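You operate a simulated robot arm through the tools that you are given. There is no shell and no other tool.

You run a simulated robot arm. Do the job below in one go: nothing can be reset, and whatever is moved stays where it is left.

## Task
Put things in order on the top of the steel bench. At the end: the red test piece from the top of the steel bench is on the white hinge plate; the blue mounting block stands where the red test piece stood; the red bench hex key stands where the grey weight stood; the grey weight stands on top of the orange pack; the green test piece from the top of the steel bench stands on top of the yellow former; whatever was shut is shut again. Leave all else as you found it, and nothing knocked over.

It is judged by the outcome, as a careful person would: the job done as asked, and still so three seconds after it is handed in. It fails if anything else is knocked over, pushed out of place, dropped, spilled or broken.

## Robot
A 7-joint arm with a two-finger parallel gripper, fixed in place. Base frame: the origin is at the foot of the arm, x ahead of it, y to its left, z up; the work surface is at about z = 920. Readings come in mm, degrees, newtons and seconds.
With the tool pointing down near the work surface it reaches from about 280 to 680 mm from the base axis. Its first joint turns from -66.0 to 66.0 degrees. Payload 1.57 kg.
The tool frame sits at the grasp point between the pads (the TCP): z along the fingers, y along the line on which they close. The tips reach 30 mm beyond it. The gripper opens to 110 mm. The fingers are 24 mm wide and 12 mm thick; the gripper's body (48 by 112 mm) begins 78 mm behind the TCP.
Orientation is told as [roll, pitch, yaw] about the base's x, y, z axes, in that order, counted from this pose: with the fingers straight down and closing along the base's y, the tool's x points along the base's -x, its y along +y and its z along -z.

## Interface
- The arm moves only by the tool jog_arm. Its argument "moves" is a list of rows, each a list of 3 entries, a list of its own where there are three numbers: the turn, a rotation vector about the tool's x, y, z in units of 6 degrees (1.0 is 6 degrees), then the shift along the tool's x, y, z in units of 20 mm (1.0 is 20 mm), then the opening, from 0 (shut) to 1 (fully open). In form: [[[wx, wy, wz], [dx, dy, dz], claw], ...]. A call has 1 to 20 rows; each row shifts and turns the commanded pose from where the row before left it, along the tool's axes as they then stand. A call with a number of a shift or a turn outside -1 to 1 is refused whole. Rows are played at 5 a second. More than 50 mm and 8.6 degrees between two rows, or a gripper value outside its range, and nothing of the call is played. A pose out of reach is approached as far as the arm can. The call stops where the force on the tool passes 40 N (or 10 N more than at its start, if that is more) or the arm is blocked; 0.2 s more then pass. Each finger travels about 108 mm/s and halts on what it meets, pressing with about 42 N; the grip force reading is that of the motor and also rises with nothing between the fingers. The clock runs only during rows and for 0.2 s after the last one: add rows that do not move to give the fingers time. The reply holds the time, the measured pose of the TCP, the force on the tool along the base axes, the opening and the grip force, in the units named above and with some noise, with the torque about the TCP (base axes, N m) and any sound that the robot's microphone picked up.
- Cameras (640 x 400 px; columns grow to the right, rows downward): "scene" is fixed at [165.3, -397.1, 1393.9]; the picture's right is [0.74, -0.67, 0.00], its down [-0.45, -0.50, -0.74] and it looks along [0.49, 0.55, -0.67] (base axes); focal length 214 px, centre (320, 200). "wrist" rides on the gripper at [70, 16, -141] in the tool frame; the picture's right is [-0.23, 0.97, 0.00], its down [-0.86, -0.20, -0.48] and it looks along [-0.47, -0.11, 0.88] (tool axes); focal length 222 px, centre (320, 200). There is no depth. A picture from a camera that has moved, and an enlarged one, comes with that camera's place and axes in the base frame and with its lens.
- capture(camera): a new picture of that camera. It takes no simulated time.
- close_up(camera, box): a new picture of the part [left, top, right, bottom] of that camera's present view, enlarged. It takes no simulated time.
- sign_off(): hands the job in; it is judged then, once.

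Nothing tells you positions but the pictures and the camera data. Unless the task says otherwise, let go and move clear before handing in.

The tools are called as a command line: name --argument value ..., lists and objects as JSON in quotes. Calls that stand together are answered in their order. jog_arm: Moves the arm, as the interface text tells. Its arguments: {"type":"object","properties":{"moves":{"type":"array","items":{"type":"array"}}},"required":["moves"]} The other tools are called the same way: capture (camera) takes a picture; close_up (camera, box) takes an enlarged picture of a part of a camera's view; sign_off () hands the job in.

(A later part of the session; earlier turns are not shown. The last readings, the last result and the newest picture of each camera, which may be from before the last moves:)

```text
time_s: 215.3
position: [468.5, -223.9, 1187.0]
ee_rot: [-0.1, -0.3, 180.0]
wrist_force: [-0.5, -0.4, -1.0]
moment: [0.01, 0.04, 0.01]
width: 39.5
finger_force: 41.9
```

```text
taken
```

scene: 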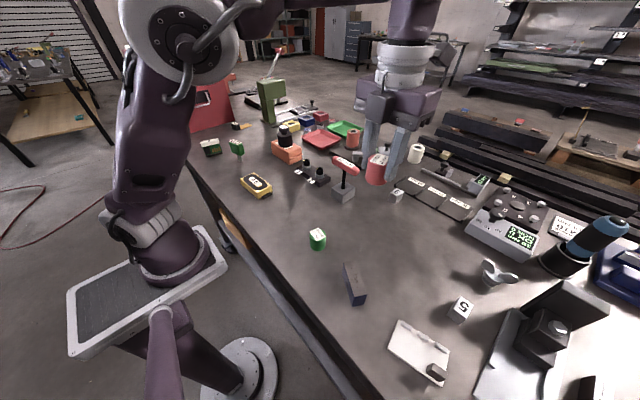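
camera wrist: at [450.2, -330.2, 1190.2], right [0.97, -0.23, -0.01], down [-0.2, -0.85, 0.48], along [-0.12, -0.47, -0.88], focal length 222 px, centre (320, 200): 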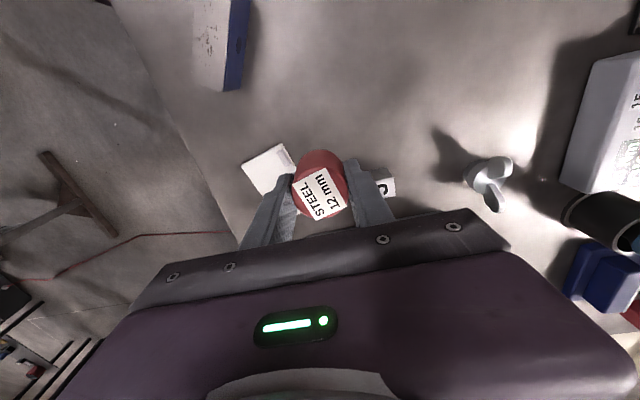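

Reach limits fit a wrist joint that is half a turn off. I'll pitch the hand outward until it lines up with the forearm, where the two wrist roll axes coincide, checking pictures as I go. The piece stays gripped.

jog_arm --moves '[[[-0.616, 0.788, 0], [0.98, 0.77, 0], 0], [[-0.616, 0.788, 0], [0.98, 0.77, 0], 0], [[-0.616, 0.788, 0], [0.98, 0.77, 0], 0], [[-0.616, 0.788, 0], [0.98, 0.77, 0], 0], [[-0.616, 0.788, 0], [0.98, 0.77, 0], 0], [[-0.616, 0.788, 0], [0.98, 0.77, 0], 0], [[-0.616, 0.788, 0], [0.98, 0.77, 0], 0], [[-0.616, 0.788, 0], [0.98, 0.77, 0], 0], [[0, 0, 0], [0, 0, 0], 0]]'

capture --camera "scene"

```text
time_s: 217.3
position: [612.4, -336.6, 1253.4]
ee_rot: [34.4, 35.6, -168.6]
wrist_force: [0.4, -0.1, -1.6]
moment: [0.02, -0.03, 0.0]
width: 39.5
finger_force: 41.5
```

```text
taken
```

scene: 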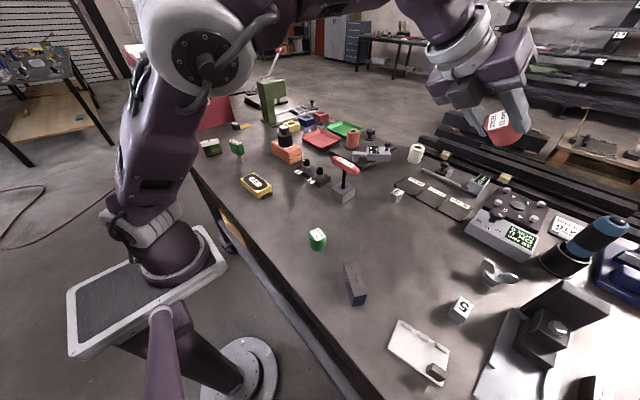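

jog_arm --moves '[[[-0.616, 0.788, 0], [0.98, 0.77, 0], 0], [[-0.616, 0.788, 0], [0.98, 0.77, 0], 0], [[-0.616, 0.788, 0], [0.98, 0.77, 0], 0], [[-0.616, 0.788, 0], [0.98, 0.77, 0], 0], [[-0.616, 0.788, 0], [0.98, 0.77, 0], 0], [[0, 0, 0], [0, 0, 0], 0]]'

capture --camera "scene"

capture --camera "wrist"

```text
time_s: 218.7
position: [658.5, -372.7, 1360.7]
ee_rot: [71.0, 50.3, -143.0]
wrist_force: [0.1, 0.5, -1.1]
moment: [-0.01, 0.03, 0.01]
width: 39.3
finger_force: 42.0
```

```text
taken
```

scene: 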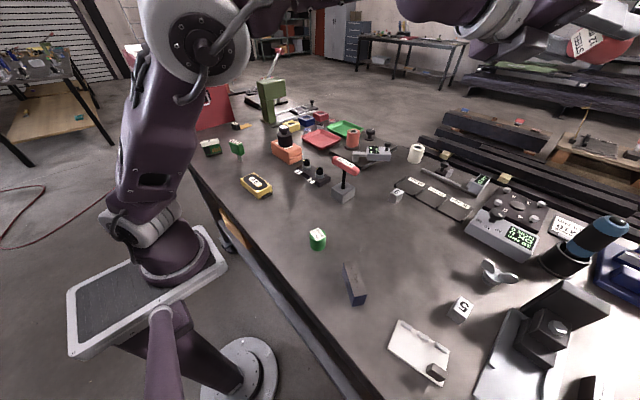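

```text
taken
camera wrist: at [578.3, -270.2, 1452.9], right [-0.49, -0.77, 0.41], down [-0.73, 0.1, -0.68], along [0.48, -0.63, -0.61], focal length 222 px, centre (320, 200)
```

wrist: 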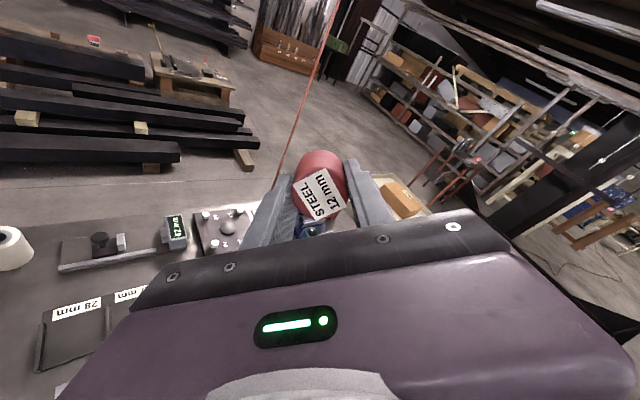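

jog_arm --moves '[[[-0.616, 0.788, 0], [0.98, 0.77, 0], 0], [[-0.616, 0.788, 0], [0.98, 0.77, 0], 0], [[-0.616, 0.788, 0], [0.98, 0.77, 0], 0], [[-0.616, 0.788, 0], [0.98, 0.77, 0], 0], [[0, 0, 0], [0, 0, 0], 0]]'

jog_arm --moves '[[[0, 0, -1], [0, 0, 0], 0], [[0, 0, -1], [0, 0, 0], 0], [[0, 0, -1], [0, 0, 0], 0], [[0, 0, -1], [0, 0, 0], 0], [[0, 0, -1], [0, 0, 0], 0], [[0, 0, -1], [0, 0, 0], 0], [[0, 0, -1], [0, 0, 0], 0], [[0, 0, -1], [0, 0, 0], 0], [[0, 0, -1], [0, 0, 0], 0], [[0, 0, -1], [0, 0, 0], 0], [[0, 0, -1], [0, 0, 0], 0], [[0, 0, -1], [0, 0, 0], 0], [[0, 0, -1], [0, 0, 0], 0], [[0, 0, -1], [0, 0, 0], 0], [[0, 0, -1], [0, 0, 0], 0], [[0, 0, 0], [0, 0, 0], 0]]'

capture --camera "scene"

```text
time_s: 219.9
position: [663.6, -374.4, 1462.5]
ee_rot: [109.0, 50.3, -113.2]
wrist_force: [0.0, 0.1, -1.0]
moment: [-0.02, -0.01, -0.02]
width: 39.7
finger_force: 41.5
```

```text
time_s: 223.3
position: [665.6, -375.0, 1461.7]
ee_rot: [105.0, -37.3, -137.2]
wrist_force: [-0.6, -0.8, -0.3]
moment: [0.03, -0.03, -0.03]
width: 39.2
finger_force: 41.9
```

```text
taken
```

scene: 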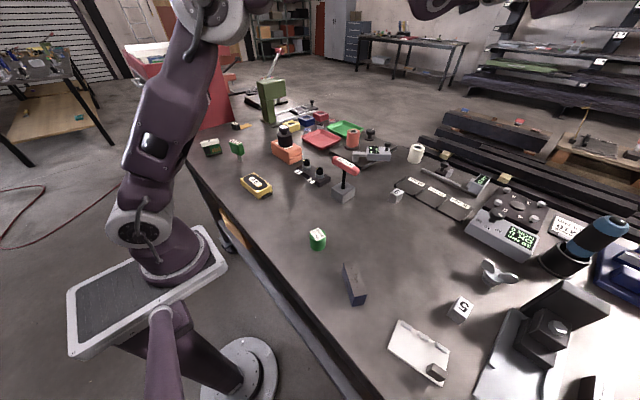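

jog_arm --moves '[[[0, 0, -1], [0, 0, 0], 0], [[0, 0, -1], [0, 0, 0], 0], [[0, 0, -1], [0, 0, 0], 0], [[0, 0, -1], [0, 0, 0], 0], [[0, 0, -1], [0, 0, 0], 0], [[0, 0, -1], [0, 0, 0], 0], [[0, 0, -1], [0, 0, 0], 0], [[0, 0, -1], [0, 0, 0], 0], [[0, 0, -1], [0, 0, 0], 0], [[0, 0, -1], [0, 0, 0], 0], [[0, 0, -1], [0, 0, 0], 0], [[0, 0, -1], [0, 0, 0], 0], [[0, 0, -1], [0, 0, 0], 0], [[0, 0, -1], [0, 0, 0], 0], [[0, 0, -1], [0, 0, 0], 0], [[0, 0, 0], [0, 0, 0], 0]]'

capture --camera "scene"

```text
time_s: 226.7
position: [664.3, -377.7, 1458.7]
ee_rot: [-108.9, -50.3, 66.7]
wrist_force: [0.1, 0.1, -0.7]
moment: [0.02, 0.02, -0.03]
width: 39.4
finger_force: 41.7
```

```text
taken
```

scene: 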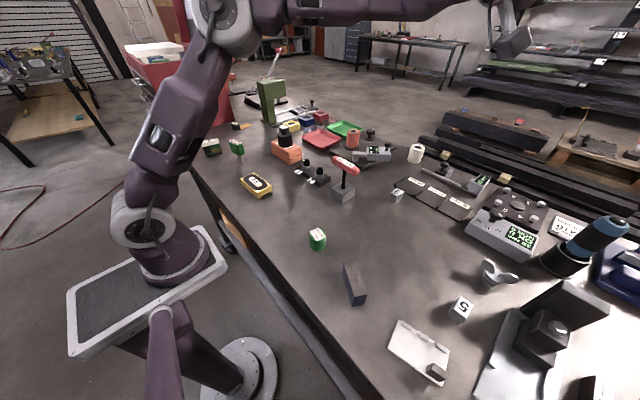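

Rolled 180° with no limit hit. Now pitching the hand back down and checking which side the wrist joint is on.

jog_arm --moves '[[[-0.616, 0.788, 0], [0.98, 0.77, 0], 0], [[-0.616, 0.788, 0], [0.98, 0.77, 0], 0], [[-0.616, 0.788, 0], [0.98, 0.77, 0], 0], [[-0.616, 0.788, 0], [0.98, 0.77, 0], 0], [[-0.616, 0.788, 0], [0.98, 0.77, 0], 0], [[-0.616, 0.788, 0], [0.98, 0.77, 0], 0], [[-0.616, 0.788, 0], [0.98, 0.77, 0], 0], [[-0.616, 0.788, 0], [0.98, 0.77, 0], 0], [[0, 0, 0], [0, 0, 0], 0]]'

capture --camera "scene"

```text
time_s: 228.7
position: [641.1, -355.3, 1268.9]
ee_rot: [-40.2, -39.4, 15.0]
wrist_force: [0.5, 0.3, -1.0]
moment: [0.01, 0.01, 0.03]
width: 39.5
finger_force: 41.8
```

```text
taken
```

scene: 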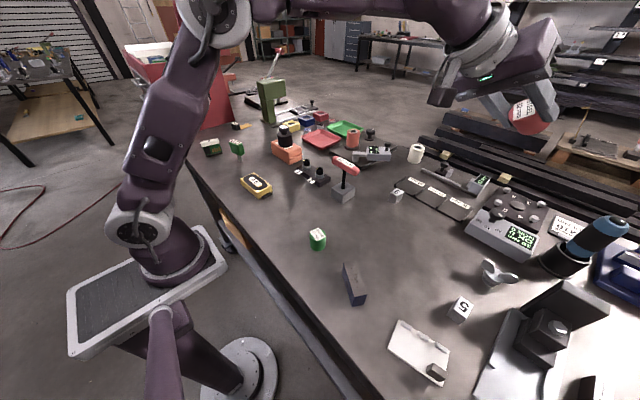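

jog_arm --moves '[[[-0.616, 0.788, 0], [0.98, 0.77, 0], 0], [[-0.616, 0.788, 0], [0.98, 0.77, 0], 0], [[-0.616, 0.788, 0], [0.98, 0.77, 0], 0], [[-0.616, 0.788, 0], [0.98, 0.77, 0], 0], [[-0.616, 0.788, 0], [0.98, 0.77, 0], 0], [[-0.616, 0.788, 0], [0.98, 0.77, 0], 0], [[-0.616, 0.788, 0], [0.98, 0.77, 0], 0], [[-0.616, 0.788, 0], [0.98, 0.77, 0], 0], [[0, 0, 0], [0, 0, 0], 0]]'

capture --camera "scene"

```text
time_s: 230.7
position: [512.7, -257.5, 1163.8]
ee_rot: [-3.7, -4.4, 0.2]
wrist_force: [-0.5, 0.6, 0.0]
moment: [0.02, -0.01, 0.02]
width: 39.3
finger_force: 42.1
```

```text
taken
```

scene: 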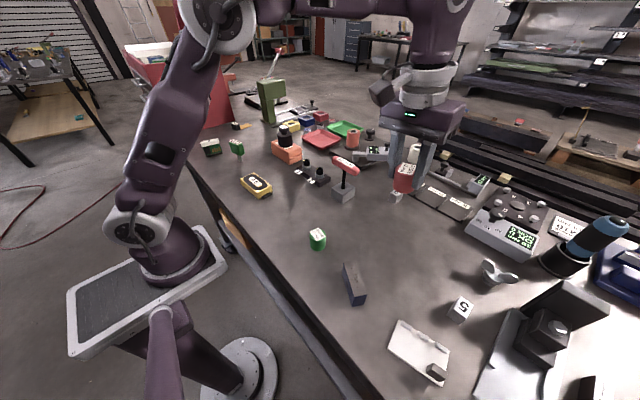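

The elbow is high and yaw reads 0: this looks like the original posture. I'll remove the leftover tilt and try heading to the plate.

jog_arm --moves '[[[-0.31, 0.37, 0], [0, 0, 0], 0], [[-0.31, 0.36, 0], [0, 0, 0], 0], [[0, 0, 0], [0.7, -0.6, 0], 0], [[0, 0, 0], [0.8, -0.9, 0], 0], [[0, 0, 0], [0.8, -0.9, 0], 0], [[0, 0, 0], [0.8, -0.9, 0], 0], [[0, 0, 0], [0, 0, 0], 0]]'

capture --camera "scene"

```text
time_s: 232.3
position: [451.2, -323.0, 1162.0]
ee_rot: [0.1, -0.2, -0.1]
wrist_force: [1.2, -0.2, 0.2]
moment: [-0.01, -0.03, -0.05]
width: 39.5
finger_force: 41.6
```

```text
taken
```

scene: 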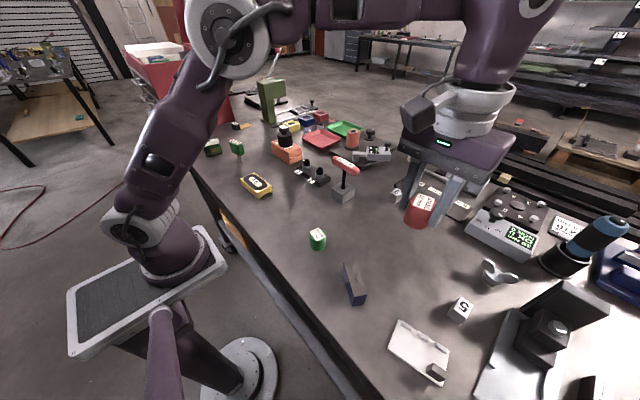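

No limit and no flags so far. Continuing to above the plate.

jog_arm --moves '[[[0, 0, 0], [0.75, -0.87, 0], 0], [[0, 0, 0], [0.75, -0.87, 0], 0], [[0, 0, 0], [0.75, -0.87, 0], 0], [[0, 0, 0], [0.75, -0.87, 0], 0], [[0, 0, 0], [0.75, -0.87, 0], 0], [[0, 0, 0], [0.75, -0.87, 0], 0], [[0, 0, 0], [0, 0, 0], 0], [[0, 0, 0], [0, 0, 0], 0]]'

capture --camera "wrist"

capture --camera "scene"

```text
time_s: 234.1
position: [359.2, -425.0, 1162.4]
ee_rot: [0.1, -0.1, 0.0]
wrist_force: [0.3, -0.9, -0.8]
moment: [-0.03, 0.02, 0.0]
width: 39.4
finger_force: 42.2
```

```text
taken
camera wrist: at [288.9, -408.5, 1302.9], right [0.23, 0.97, 0.0], down [0.85, -0.2, 0.48], along [0.47, -0.11, -0.88], focal length 222 px, centre (320, 200)
```

wrist: 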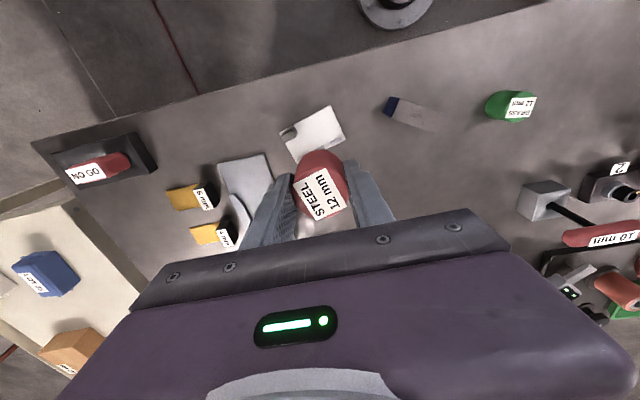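

```text
taken
```

scene: 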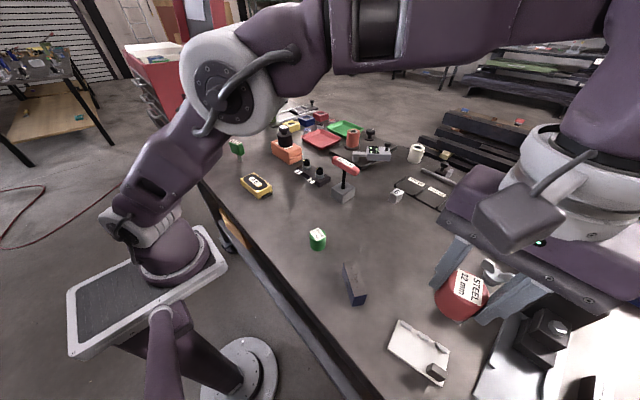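

Above the plate with no limits: the posture is restored. At yaw 0 a finger would end up beside the grey block, so I'll turn to close across the plate's short side, then start down.

jog_arm --moves '[[[0, 0, 1], [0, 0, 0], 0], [[0, 0, 1], [0, 0, 0], 0], [[0, 0, 1], [0, 0, 0], 0], [[0, 0, 1], [0, 0, 0], 0], [[0, 0, 1], [0, 0, 0], 0], [[0, 0, 1], [0, 0, 0], 0], [[0, 0, 1], [0, 0, 0], 0], [[0, 0, 1], [0, 0, 0], 0], [[0, 0, 1], [0, 0, 0], 0], [[0, 0, 1], [0, 0, 0], 0], [[0, 0, 1], [0, 0, 0], 0], [[0, 0, 1], [0, 0, 0], 0], [[0, 0, 0.67], [0, 0, 0], 0], [[0, 0, 0], [0, 0, 0], 0]]'

capture --camera "wrist"

```text
time_s: 237.1
position: [360.5, -427.2, 1163.9]
ee_rot: [0.2, 0.0, -76.1]
wrist_force: [-0.1, -0.2, -0.7]
moment: [-0.01, 0.0, -0.02]
width: 39.7
finger_force: 42.8
```

```text
taken
camera wrist: at [358.7, -354.1, 1304.1], right [1.0, 0.01, 0.0], down [0.01, -0.88, 0.48], along [0.01, -0.48, -0.88], focal length 222 px, centre (320, 200)
```

wrist: 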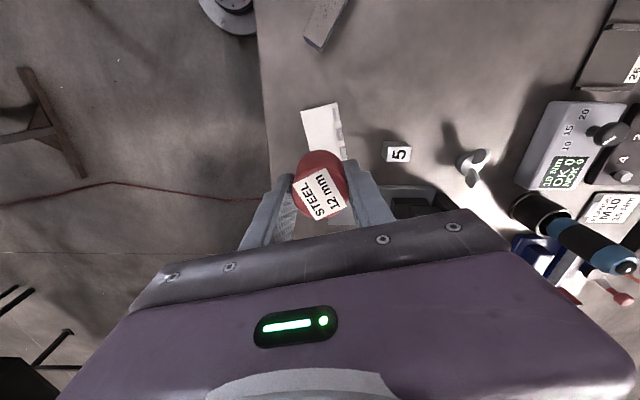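

Descending over the plate.

jog_arm --moves '[[[0, 0, 0], [0, 0, 0.88], 0], [[0, 0, 0], [0, 0, 0.88], 0], [[0, 0, 0], [0, 0, 0.88], 0], [[0, 0, 0], [0, 0, 0.88], 0], [[0, 0, 0], [0, 0, 0.88], 0], [[0, 0, 0], [0, 0, 0.88], 0], [[0, 0, 0], [0, 0, 0.88], 0], [[0, 0, 0], [0, 0, 0.88], 0], [[0, 0, 0], [0, 0, 0.88], 0], [[0, 0, 0], [0, 0, 0.88], 0], [[0, 0, 0], [0, 0, 0], 0], [[0, 0, 0], [0, 0, 0], 0]]'

close_up --camera "wrist" --box '[250, 80, 410, 220]'

close_up --camera "scene" --box '[376, 290, 472, 390]'

```text
time_s: 239.7
position: [359.0, -427.7, 986.2]
ee_rot: [0.2, 0.0, -76.0]
wrist_force: [0.4, 0.2, -0.4]
moment: [-0.03, -0.03, 0.01]
width: 39.7
finger_force: 41.7
```

```text
2.86 times, centred on (330, 150) of wrist
camera zoom: at [357.2, -355.0, 1126.6], right [1.0, 0.02, 0.0], down [0.01, -0.88, 0.48], along [0.01, -0.48, -0.88], focal length 635 px, centre (291, 343)
```

zoom: 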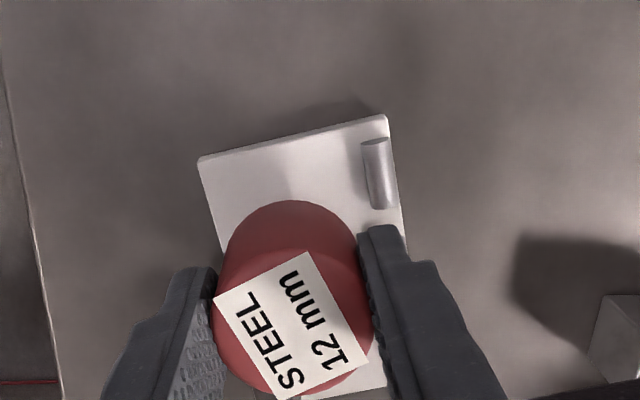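

```text
4.00 times, centred on (424, 340) of scene
camera zoom: at [165.3, -397.1, 1393.9], right [0.74, -0.67, 0.0], down [-0.45, -0.5, -0.74], along [0.49, 0.55, -0.67], focal length 858 px, centre (-96, -360)
```

zoom: 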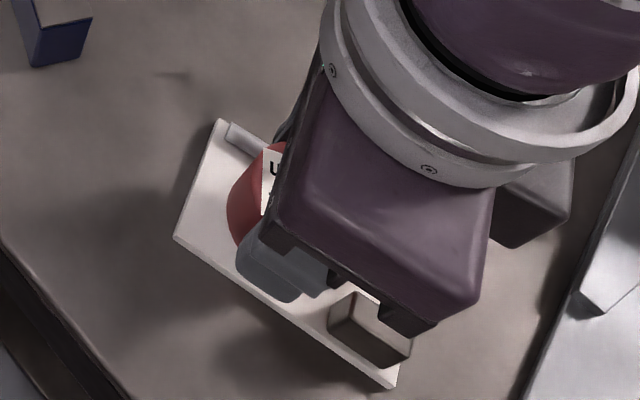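

The piece hovers about 19 mm above the plate, well within the free area. Lowering gently with force checks.

jog_arm --moves '[[[0, 0, 0], [0, 0.1, 0.3], 0], [[0, 0, 0], [0, 0, 0.25], 0], [[0, 0, 0], [0, 0, 0.1], 0], [[0, 0, 0], [0, 0, 0], 0]]'

```text
time_s: 240.7
position: [362.8, -426.8, 973.5]
ee_rot: [0.1, 0.0, -75.9]
wrist_force: [0.1, -1.0, -0.7]
moment: [-0.01, -0.01, -0.01]
width: 39.6
finger_force: 41.7
```

jog_arm --moves '[[[0, 0, 0], [0, 0, 0.1], 0], [[0, 0, 0], [0, 0, 0.05], 0], [[0, 0, 0], [0, 0, 0], 0]]'

```text
time_s: 241.5
position: [362.5, -427.0, 972.1]
ee_rot: [0.1, -0.1, -76.1]
wrist_force: [-0.2, 2.1, 18.1]
moment: [0.08, 0.05, -0.02]
width: 39.4
finger_force: 41.8
```

Contact at z ≈ 972. Easing the push, then opening.

jog_arm --moves '[[[0, 0, 0], [0, 0, -0.05], 0], [[0, 0, 0], [0, 0, 0], 0], [[0, 0, 0], [0, 0, 0], 0.38], [[0, 0, 0], [0, 0, 0], 0.42], [[0, 0, 0], [0, 0, 0], 0.5], [[0, 0, 0], [0, 0, 0], 0.5]]'

close_up --camera "wrist" --box '[250, 80, 410, 220]'

close_up --camera "scene" --box '[376, 290, 472, 390]'

```text
time_s: 242.9
position: [362.3, -426.6, 970.5]
ee_rot: [0.2, -0.1, -75.9]
wrist_force: [0.2, -0.2, -0.2]
moment: [-0.02, 0.03, 0.03]
width: 54.9
finger_force: 0.0
```

```text
2.86 times, centred on (330, 150) of wrist
camera zoom: at [359.6, -354.0, 1111.9], right [1.0, 0.01, 0.0], down [0.01, -0.88, 0.48], along [0.01, -0.48, -0.88], focal length 635 px, centre (291, 343)
```

zoom: 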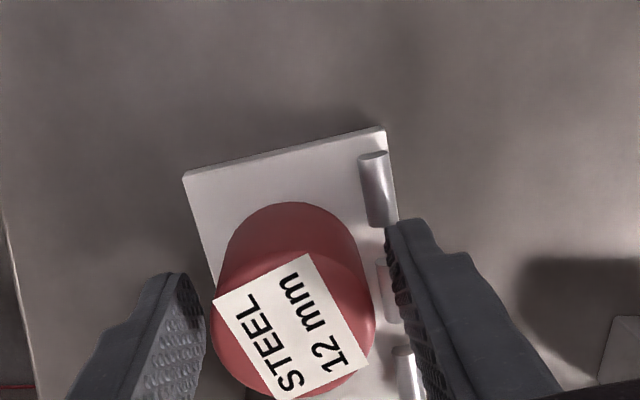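

```text
4.00 times, centred on (424, 340) of scene
camera zoom: at [165.3, -397.1, 1393.9], right [0.74, -0.67, 0.0], down [-0.45, -0.5, -0.74], along [0.49, 0.55, -0.67], focal length 858 px, centre (-96, -360)
```

zoom: 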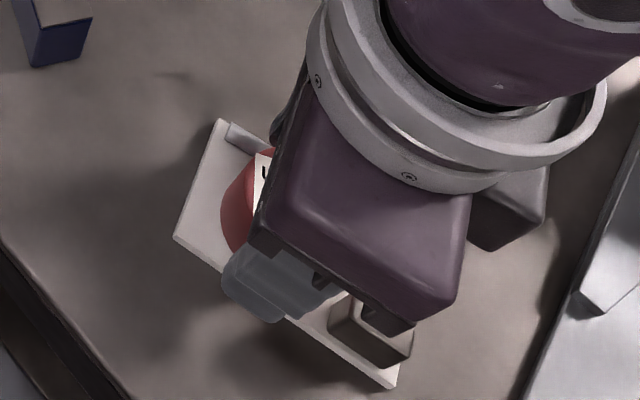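

Released and standing on the plate. Rising straight up.

jog_arm --moves '[[[0, 0, 0], [0, 0, -0.4], 0.5], [[0, 0, 0], [0, 0, -0.8], 0.5], [[0, 0, 0], [0, 0, -0.9], 0.5], [[0, 0, 0], [0, 0, -0.9], 0.6], [[0, 0, 0], [0, 0, -0.9], 0.8], [[0, 0, 0], [0, 0, -0.9], 1], [[0, 0, 0], [0, 0, -0.9], 1], [[0, 0, 0], [0, 0, -0.9], 1], [[0, 0, 0], [0, 0, -0.9], 1], [[0, 0, 0], [0, 0, -0.9], 1], [[0, 0, 0], [0, 0, 0], 1]]'

capture --camera "wrist"

capture --camera "scene"

```text
time_s: 245.3
position: [363.4, -425.3, 1141.2]
ee_rot: [0.2, 0.0, -75.9]
wrist_force: [0.4, 0.3, -0.6]
moment: [-0.01, -0.02, 0.02]
width: 110.1
finger_force: 0.0
```

```text
taken
camera wrist: at [360.7, -354.0, 1280.9], right [1.0, 0.01, 0.0], down [0.01, -0.88, 0.48], along [0.01, -0.48, -0.88], focal length 222 px, centre (320, 200)
```

wrist: 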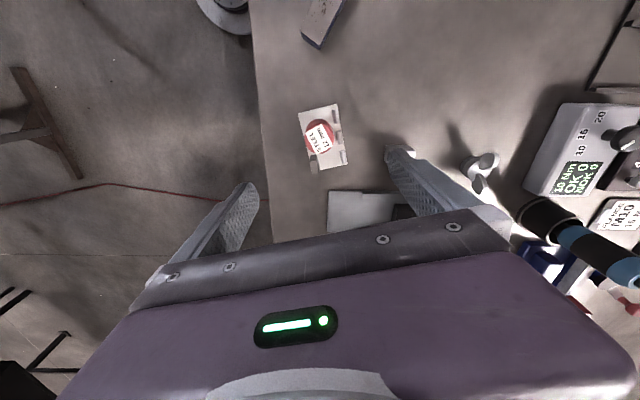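

```text
taken
```

scene: 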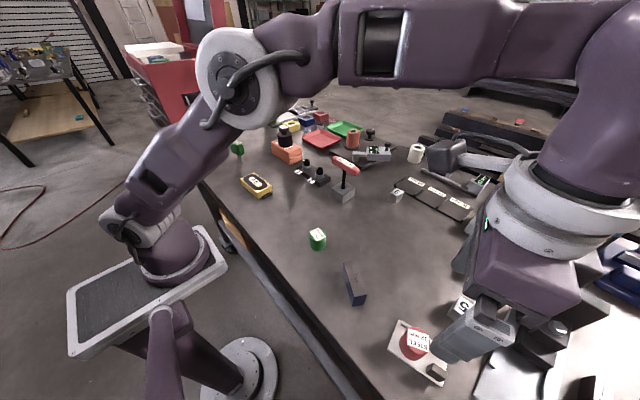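

The red piece stands on the plate. Next the blue block: turning to close across its width and moving over it.

jog_arm --moves '[[[0, 0, 1], [0, 0, 0], 1], [[0, 0, 1], [0, 0, 0], 1], [[0, 0, 1], [0, 0, 0], 1], [[0, 0, 1], [0, 0, 0], 1], [[0, 0, 1], [0, 0, 0], 1], [[0, 0, 1], [0, 0, 0], 1], [[0, 0, 1], [0, 0, 0], 1], [[0, 0, 0.35], [0, 0, 0], 1], [[0, 0, 0], [0.931, -0.483, 0], 1], [[0, 0, 0], [0.931, -0.483, 0], 1], [[0, 0, 0], [0.931, -0.483, 0], 1], [[0, 0, 0], [0.931, -0.483, 0], 1], [[0, 0, 0], [0.931, -0.483, 0], 1], [[0, 0, 0], [0.931, -0.483, 0], 1], [[0, 0, 0], [0.931, -0.483, 0], 1], [[0, 0, 0], [0, 0, 0], 1], [[0, 0, 0], [0, 0, 0], 1]]'

capture --camera "wrist"

close_up --camera "wrist" --box '[240, 80, 400, 180]'

capture --camera "scene"

```text
time_s: 248.9
position: [368.2, -278.6, 1140.3]
ee_rot: [0.0, 0.1, -120.0]
wrist_force: [1.2, 1.1, 0.4]
moment: [0.01, 0.02, -0.03]
width: 110.0
finger_force: 0.1
```

```text
taken
camera wrist: at [416.2, -226.0, 1282.7], right [0.73, -0.69, 0.0], down [-0.6, -0.64, 0.48], along [-0.33, -0.35, -0.88], focal length 222 px, centre (320, 200)
```

wrist: 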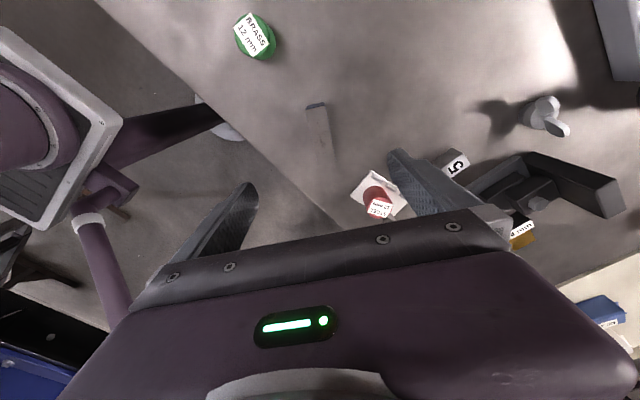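

```text
4.00 times, centred on (320, 130) of wrist
camera zoom: at [416.2, -226.0, 1282.7], right [0.73, -0.69, 0.0], down [-0.6, -0.64, 0.48], along [-0.33, -0.35, -0.88], focal length 888 px, centre (320, 480)
```

zoom: 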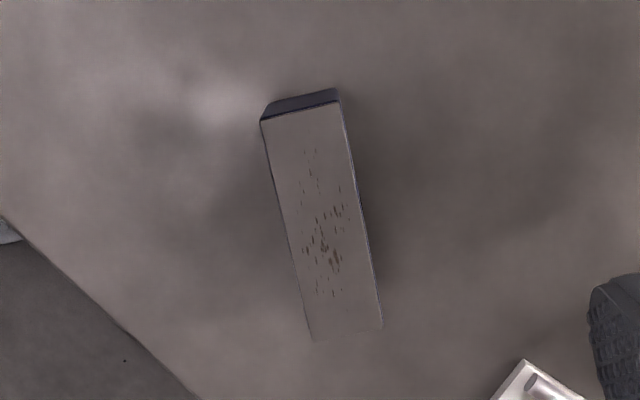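

```text
taken
```

scene: 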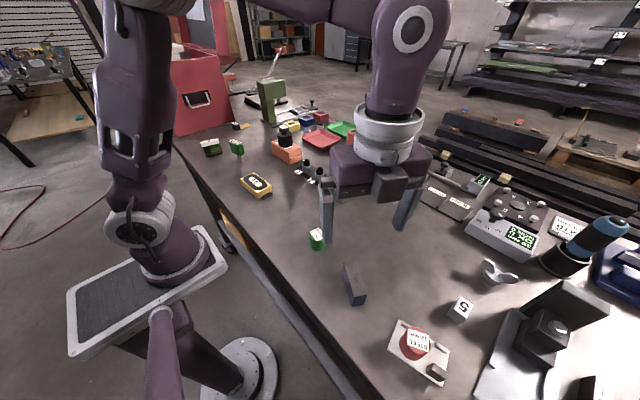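

The block is centred at (368, -280), long axis at 58°. Descending onto it.

jog_arm --moves '[[[0, 0, 0.28], [-0.05, 0.02, 0.9], 1], [[0, 0, 0], [0, 0, 0.93], 1], [[0, 0, 0], [0, 0, 0.93], 1], [[0, 0, 0], [0, 0, 0.93], 1], [[0, 0, 0], [0, 0, 0.93], 1], [[0, 0, 0], [0, 0, 0.93], 1], [[0, 0, 0], [0, 0, 0.93], 1], [[0, 0, 0], [0, 0, 0.93], 1], [[0, 0, 0], [0, 0, 0.93], 1], [[0, 0, 0], [0, 0, 0.9], 1], [[0, 0, 0], [0, 0, 0], 1]]'

close_up --camera "wrist" --box '[220, 90, 440, 250]'

close_up --camera "scene" --box '[290, 230, 418, 330]'

```text
time_s: 251.3
position: [368.0, -279.3, 955.9]
ee_rot: [0.2, 0.2, -121.7]
wrist_force: [-0.7, 0.2, 0.0]
moment: [-0.03, 0.02, 0.0]
width: 110.0
finger_force: 0.0
```

```text
2.50 times, centred on (330, 170) of wrist
camera zoom: at [417.1, -227.6, 1096.6], right [0.71, -0.71, 0.0], down [-0.62, -0.62, 0.48], along [-0.34, -0.34, -0.88], focal length 555 px, centre (295, 275)
```

zoom: 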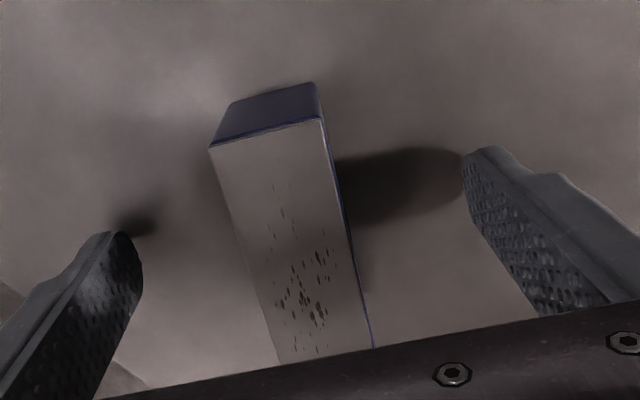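

```text
4.00 times, centred on (354, 280) of scene
camera zoom: at [165.3, -397.1, 1393.9], right [0.74, -0.67, 0.0], down [-0.45, -0.5, -0.74], along [0.49, 0.55, -0.67], focal length 858 px, centre (184, -120)
```

zoom: 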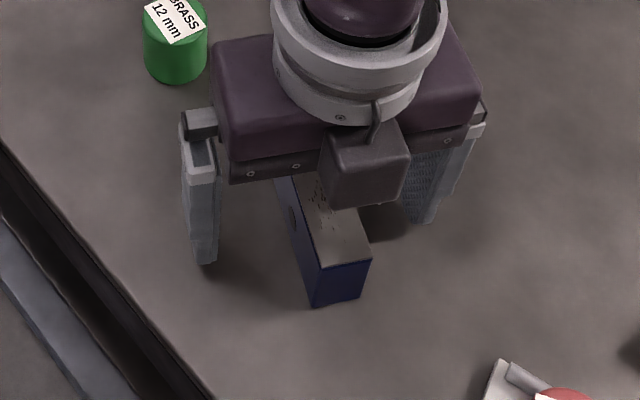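

jog_arm --moves '[[[0, 0, 0], [0, 0, 0], 0.6], [[0, 0, 0], [0, 0, 0], 0.35], [[0, 0, 0], [0, 0, 0], 0], [[0, 0, 0], [0, 0, 0], 0], [[0, 0, 0], [0, 0, 0], 0]]'

jog_arm --moves '[[[0, 0, 0], [0, 0, -0.2], 0], [[0, 0, 0], [0, 0, -0.5], 0], [[0, 0, 0], [0, 0, -0.8], 0], [[0, 0, 0], [0, 0, -0.9], 0], [[0, 0, 0], [0, 0, -0.9], 0], [[0, 0, 0], [0, 0, -0.9], 0], [[0, 0, 0], [0, 0, 0], 0]]'

close_up --camera "scene" --box '[290, 200, 450, 330]'

close_up --camera "wrist" --box '[220, 90, 440, 250]'

```text
time_s: 252.5
position: [368.4, -279.1, 955.7]
ee_rot: [0.1, 0.0, -121.8]
wrist_force: [1.0, -0.8, -0.1]
moment: [-0.04, 0.03, 0.0]
width: 27.9
finger_force: 38.2
```

```text
time_s: 254.1
position: [369.0, -279.8, 1038.3]
ee_rot: [0.0, 0.1, -121.9]
wrist_force: [-0.4, -0.5, -3.1]
moment: [0.01, 0.01, 0.0]
width: 27.6
finger_force: 38.4
```

```text
3.08 times, centred on (370, 265) of scene
camera zoom: at [165.3, -397.1, 1393.9], right [0.74, -0.67, 0.0], down [-0.45, -0.5, -0.74], along [0.49, 0.55, -0.67], focal length 660 px, centre (166, 0)
```

zoom: 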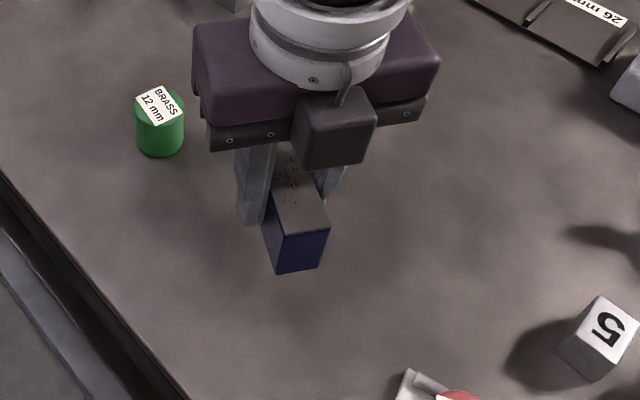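

```text
2.50 times, centred on (330, 170) of wrist
camera zoom: at [417.6, -229.3, 1179.8], right [0.71, -0.71, 0.0], down [-0.62, -0.62, 0.48], along [-0.34, -0.34, -0.88], focal length 555 px, centre (295, 275)
```

zoom: 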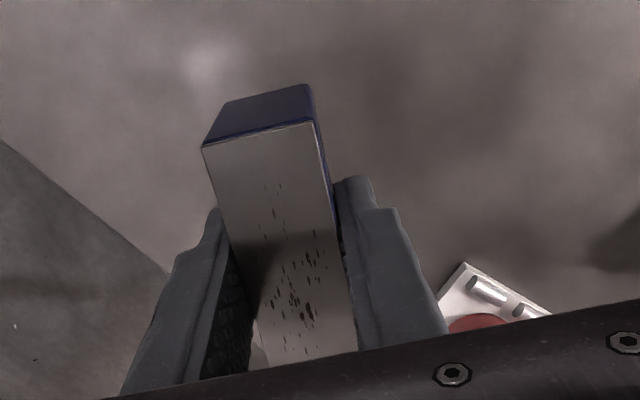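

The blue block is held. Carrying it to the red piece's old spot (509.5, -261.5).

jog_arm --moves '[[[0, 0, 0], [0.4, 0.5, 0], 0], [[0, 0, 0], [0.747, 0.915, 0], 0], [[0, 0, 0], [0.747, 0.915, 0], 0], [[0, 0, 0], [0.747, 0.915, 0], 0], [[0, 0, 0], [0.747, 0.915, 0], 0], [[0, 0, 0], [0.747, 0.915, 0], 0], [[0, 0, 0], [0.347, 0.415, 0], 0], [[0, 0, 0], [0, 0, 0], 0], [[0, 0, 0], [0, 0, 0], 0]]'

capture --camera "wrist"

capture --camera "scene"

```text
time_s: 256.1
position: [508.5, -261.6, 1040.7]
ee_rot: [0.1, 0.1, -121.8]
wrist_force: [-0.1, 0.1, -3.1]
moment: [-0.01, 0.0, -0.06]
width: 27.4
finger_force: 38.2
```

```text
taken
camera wrist: at [558.4, -210.7, 1181.0], right [0.71, -0.71, 0.0], down [-0.62, -0.62, 0.48], along [-0.34, -0.34, -0.88], focal length 222 px, centre (320, 200)
```

wrist: 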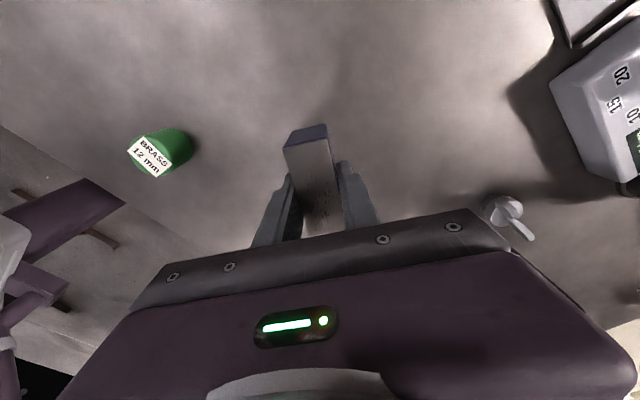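

```text
taken
```

scene: 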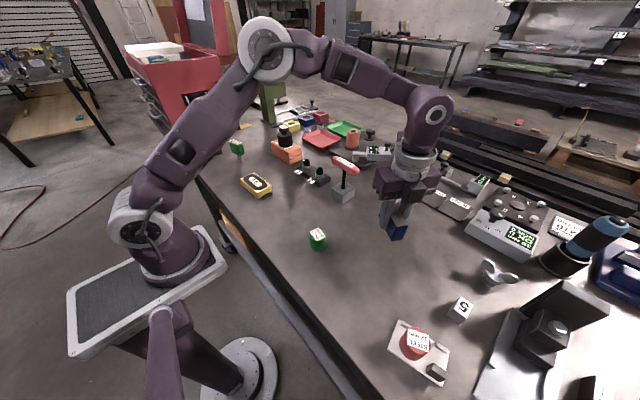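

jog_arm --moves '[[[0, 0, 0], [0.02, 0.02, 0.8], 0], [[0, 0, 0], [0.02, 0.02, 0.9], 0], [[0, 0, 0], [0, 0, 0.9], 0], [[0, 0, 0], [0, 0, 0.8], 0], [[0, 0, 0], [0, 0, 0.5], 0], [[0, 0, 0], [0, 0, 0.15], 0], [[0, 0, 0], [0, 0, 0], 0]]'

```text
time_s: 257.7
position: [510.1, -261.8, 958.9]
ee_rot: [0.1, 0.1, -121.8]
wrist_force: [1.2, 0.1, -2.7]
moment: [-0.02, -0.01, -0.01]
width: 27.8
finger_force: 37.9
```

jog_arm --moves '[[[0, 0, 0], [0, 0, 0.08], 0], [[0, 0, 0], [0, 0, 0.06], 0], [[0, 0, 0], [0, 0, 0], 0]]'

```text
time_s: 258.5
position: [510.3, -262.1, 956.5]
ee_rot: [0.1, 0.2, -121.8]
wrist_force: [1.1, -0.2, -2.8]
moment: [0.01, 0.03, -0.01]
width: 27.6
finger_force: 38.4
```

jog_arm --moves '[[[0, 0, 0], [0, 0, 0.05], 0], [[0, 0, 0], [0, 0, 0], 0]]'

```text
time_s: 259.1
position: [509.9, -261.6, 956.3]
ee_rot: [0.1, 0.1, -121.8]
wrist_force: [-0.4, 4.3, 8.8]
moment: [-0.03, 0.32, -0.08]
width: 27.8
finger_force: 38.1
```

Touching down lightly. Opening and rising.

jog_arm --moves '[[[0, 0, 0], [0, 0, -0.02], 0], [[0, 0, 0], [0, 0, 0], 0.27], [[0, 0, 0], [0, 0, 0], 0.33], [[0, 0, 0], [0, 0, 0], 0.6], [[0, 0, 0], [0, 0, 0], 0.9], [[0, 0, 0], [0, 0, 0], 0.9], [[0, 0, 0], [0, 0, -0.6], 0.9], [[0, 0, 0], [0, 0, -0.9], 0.9], [[0, 0, 0], [0, 0, -0.9], 1], [[0, 0, 0], [0, 0, -0.9], 1], [[0, 0, 0], [0, 0, -0.9], 1], [[0, 0, 0], [0, 0, -0.9], 1], [[0, 0, 0], [0, 0, -0.9], 1], [[0, 0, 0], [0, 0, -0.9], 1], [[0, 0, 0], [0, 0, -0.9], 1], [[0, 0, 0], [0, 0, -0.9], 1], [[0, 0, 0], [0, 0, 0], 1]]'

capture --camera "wrist"

capture --camera "scene"

```text
time_s: 262.7
position: [509.5, -262.9, 1127.7]
ee_rot: [0.2, 0.1, -121.8]
wrist_force: [-0.6, 0.9, 0.2]
moment: [-0.02, -0.01, -0.01]
width: 110.0
finger_force: 0.2
```

```text
taken
camera wrist: at [559.4, -210.7, 1268.6], right [0.71, -0.71, 0.0], down [-0.62, -0.62, 0.48], along [-0.34, -0.34, -0.88], focal length 222 px, centre (320, 200)
```

wrist: 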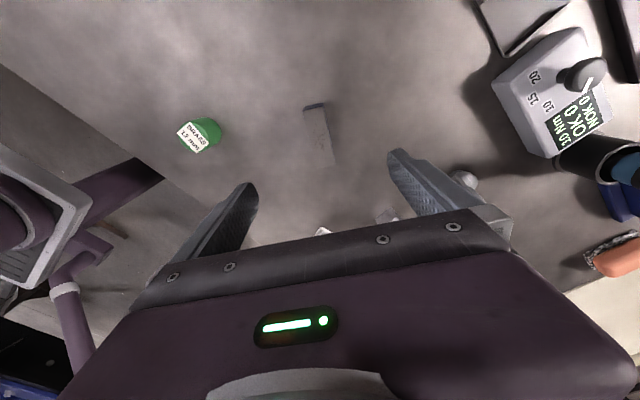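

```text
taken
```

scene: 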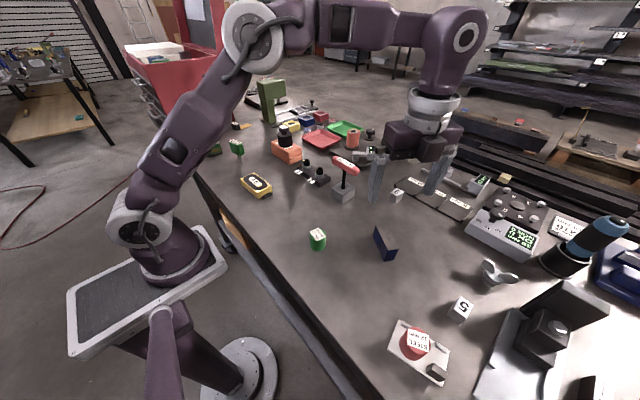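

The blue block stands where the red piece was. Next the green piece: turning back to yaw 0 and moving over it.

jog_arm --moves '[[[0, 0, -1], [0, 0, 0], 1], [[0, 0, -1], [0, 0, 0], 1], [[0, 0, -1], [0, 0, 0], 1], [[0, 0, -1], [0, 0, 0], 1], [[0, 0, -1], [0, 0, 0], 1], [[0, 0, -1], [0, 0, 0], 1], [[0, 0, -1], [0, 0, 0], 1], [[0, 0, -1], [0, 0, 0], 1], [[0, 0, -1], [0, 0, 0], 1], [[0, 0, -1], [0, 0, 0], 1], [[0, 0, -1], [0, 0, 0], 1], [[0, 0, -1], [0, 0, 0], 1], [[0, 0, -1], [0, 0, 0], 1], [[0, 0, -1], [0, 0, 0], 1], [[0, 0, -1], [0, 0, 0], 1], [[0, 0, -1], [0, 0, 0], 1], [[0, 0, -1], [0, 0, 0], 1], [[0, 0, -1], [0, 0, 0], 1], [[0, 0, -1], [0, 0, 0], 1], [[0, 0, -1], [0, 0, 0], 1]]'

jog_arm --moves '[[[0, 0, -0.3], [0.875, 0.864, 0], 1], [[0, 0, 0], [0.875, 0.864, 0], 1], [[0, 0, 0], [0.875, 0.864, 0], 1], [[0, 0, 0], [0.875, 0.864, 0], 1], [[0, 0, 0], [0.875, 0.864, 0], 1], [[0, 0, 0], [0.875, 0.864, 0], 1], [[0, 0, 0], [0.875, 0.864, 0], 1], [[0, 0, 0], [0, 0, 0], 1], [[0, 0, 0], [0, 0, 0], 1]]'

capture --camera "wrist"

capture --camera "scene"

close_up --camera "wrist" --box '[240, 80, 400, 180]'

```text
time_s: 266.9
position: [509.5, -261.9, 1130.2]
ee_rot: [0.0, -0.2, -1.7]
wrist_force: [-0.4, 0.3, -0.3]
moment: [-0.02, 0.05, 0.02]
width: 110.1
finger_force: 0.0
```

```text
time_s: 268.9
position: [388.8, -140.4, 1127.6]
ee_rot: [0.1, 0.0, 0.0]
wrist_force: [-0.6, 0.0, -1.2]
moment: [-0.01, 0.02, -0.03]
width: 110.1
finger_force: 0.1
```

```text
taken
camera wrist: at [317.9, -124.0, 1268.9], right [0.23, 0.97, 0.0], down [0.85, -0.2, 0.48], along [0.47, -0.11, -0.88], focal length 222 px, centre (320, 200)
```

wrist: 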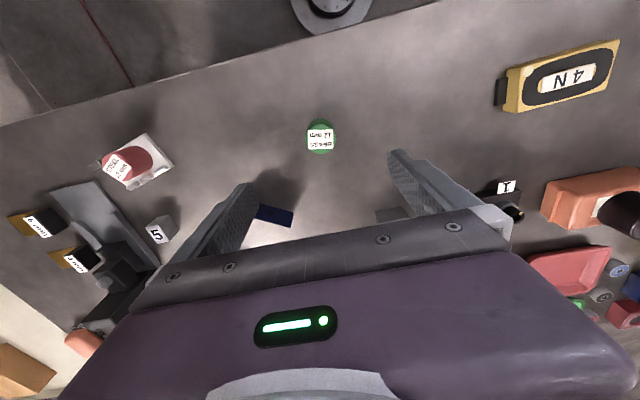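

```text
taken
```

scene: 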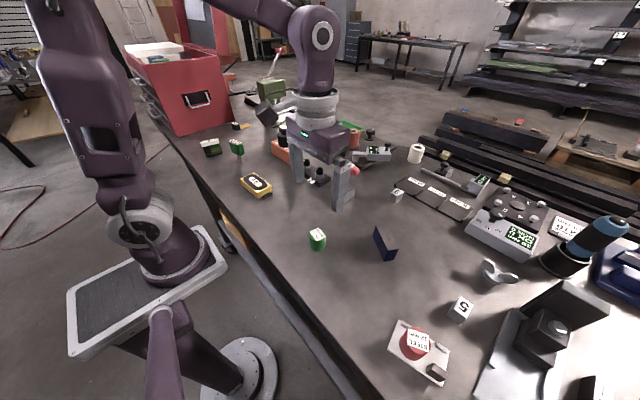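

```text
4.00 times, centred on (320, 130) of wrist
camera zoom: at [317.9, -124.0, 1268.9], right [0.23, 0.97, 0.0], down [0.85, -0.2, 0.48], along [0.47, -0.11, -0.88], focal length 888 px, centre (320, 480)
```

zoom: 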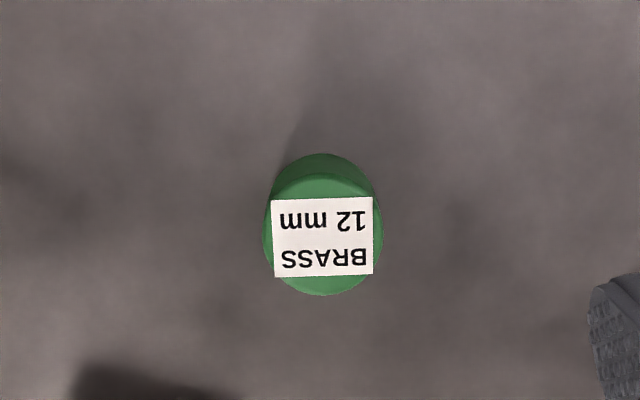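

The green piece is at (387, -140). Descending and gripping.

jog_arm --moves '[[[0, 0, 0], [0.02, 0.01, 0.92], 1], [[0, 0, 0], [0.02, 0.01, 0.92], 1], [[0, 0, 0], [0.02, 0.01, 0.92], 1], [[0, 0, 0], [0.02, 0.01, 0.92], 1], [[0, 0, 0], [0, 0, 0.92], 1], [[0, 0, 0], [0, 0, 0.92], 1], [[0, 0, 0], [0, 0, 0.92], 1], [[0, 0, 0], [0, 0, 0.92], 1], [[0, 0, 0], [0, 0, 0.92], 1], [[0, 0, 0], [0, 0, 0], 1]]'

close_up --camera "wrist" --box '[220, 110, 440, 260]'

```text
time_s: 271.1
position: [388.6, -141.0, 962.0]
ee_rot: [0.1, -0.1, 0.0]
wrist_force: [0.4, 1.0, -0.5]
moment: [0.0, 0.01, 0.03]
width: 110.0
finger_force: 0.1
```

```text
2.67 times, centred on (330, 185) of wrist
camera zoom: at [316.9, -123.7, 1103.1], right [0.23, 0.97, 0.0], down [0.85, -0.2, 0.48], along [0.47, -0.11, -0.88], focal length 592 px, centre (293, 240)
```

zoom: 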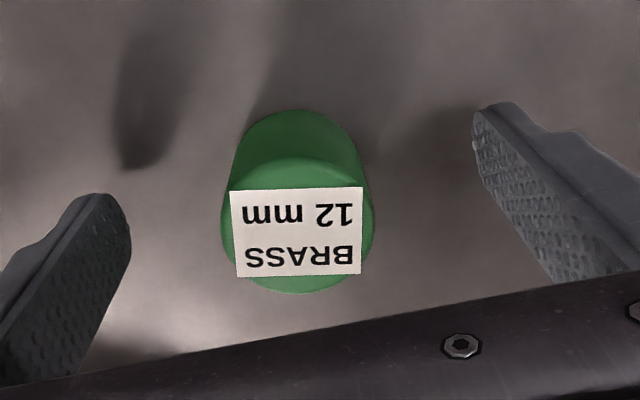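

jog_arm --moves '[[[0, 0, 0], [0.08, 0.07, 0], 1], [[0, 0, 0], [0, 0, 0], 0.6], [[0, 0, 0], [0, 0, 0], 0.4], [[0, 0, 0], [0, 0, 0], 0], [[0, 0, 0], [0, 0, 0], 0], [[0, 0, 0], [0, 0, 0], 0], [[0, 0, 0], [0, 0, -0.4], 0], [[0, 0, 0], [0, 0, -0.8], 0], [[0, 0, 0], [0, 0, -0.9], 0], [[0, 0, 0], [0, 0, -0.9], 0], [[0, 0, 0], [0, 0, -0.9], 0], [[0, 0, 0], [0, 0, -0.9], 0], [[0, 0, 0], [0, 0, -0.9], 0], [[0, 0, 0], [0, 0, -0.9], 0], [[0, 0, 0], [0, 0, 0], 0]]'

capture --camera "wrist"

close_up --camera "scene" --box '[230, 150, 358, 250]'

```text
time_s: 274.3
position: [385.9, -138.1, 1096.1]
ee_rot: [0.0, -0.1, 0.1]
wrist_force: [-0.1, 0.2, -1.2]
moment: [0.03, 0.01, -0.01]
width: 39.7
finger_force: 42.0
```

```text
taken
camera wrist: at [314.3, -122.0, 1236.8], right [0.23, 0.97, 0.0], down [0.85, -0.2, 0.48], along [0.47, -0.11, -0.88], focal length 222 px, centre (320, 200)
```

wrist: 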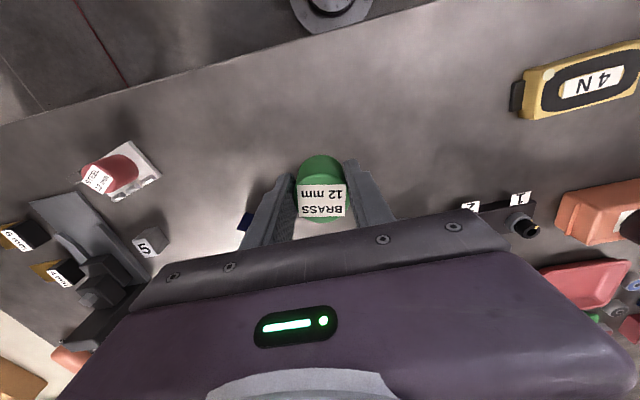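

```text
4.00 times, centred on (294, 200) of scene
camera zoom: at [165.3, -397.1, 1393.9], right [0.74, -0.67, 0.0], down [-0.45, -0.5, -0.74], along [0.49, 0.55, -0.67], focal length 858 px, centre (424, 200)
```

zoom: 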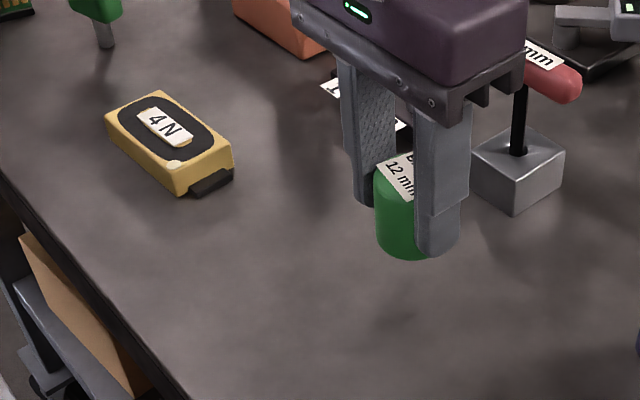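

Green piece held. Moving left toward the yellow former to localise it.

jog_arm --moves '[[[0, 0, 0], [-0.02, 0.5, 0], 0], [[0, 0, 0], [-0.02, 0.92, 0], 0], [[0, 0, 0], [-0.02, 0.92, 0], 0], [[0, 0, 0], [-0.02, 0.92, 0], 0], [[0, 0, 0], [-0.02, 0.92, 0], 0], [[0, 0, 0], [-0.02, 0.92, 0], 0], [[0, 0, 0], [-0.02, 0.92, 0], 0], [[0, 0, 0], [-0.02, 0.92, 0], 0], [[0, 0, 0], [-0.02, 0.92, 0], 0], [[0, 0, 0], [-0.02, 0.92, 0], 0], [[0, 0, 0], [-0.02, 0.92, 0], 0], [[0, 0, 0], [-0.02, 0.92, 0], 0], [[0, 0, 0], [-0.02, 0.92, 0], 0], [[0, 0, 0], [0, 0.5, 0], 0], [[0, 0, 0], [0, 0, 0], 0], [[0, 0, 0], [0, 0, 0], 0]]'

capture --camera "wrist"

close_up --camera "wrist" --box '[320, 60, 560, 210]'

capture --camera "scene"

```text
time_s: 277.7
position: [389.4, 102.2, 1096.6]
ee_rot: [0.1, -0.2, 0.0]
wrist_force: [-0.3, -0.2, -0.8]
moment: [-0.02, 0.01, -0.01]
width: 39.6
finger_force: 41.8
```

```text
taken
camera wrist: at [318.9, 120.0, 1237.2], right [0.23, 0.97, 0.0], down [0.85, -0.2, 0.48], along [0.47, -0.11, -0.88], focal length 222 px, centre (320, 200)
```

wrist: 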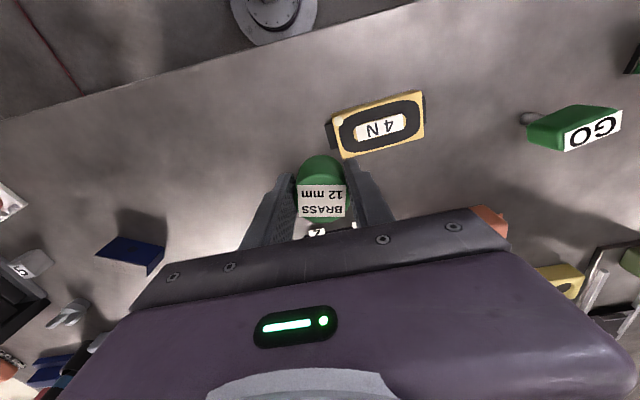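

```text
2.67 times, centred on (440, 135) of wrist
camera zoom: at [318.9, 120.0, 1237.2], right [0.23, 0.97, 0.0], down [0.85, -0.2, 0.48], along [0.47, -0.11, -0.88], focal length 592 px, centre (0, 373)
```

zoom: 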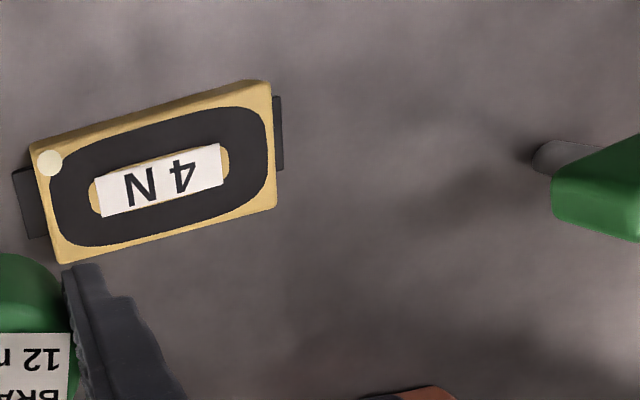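

```text
taken
```

scene: 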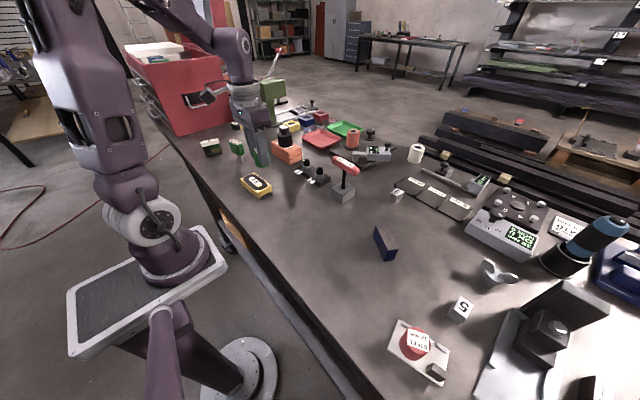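

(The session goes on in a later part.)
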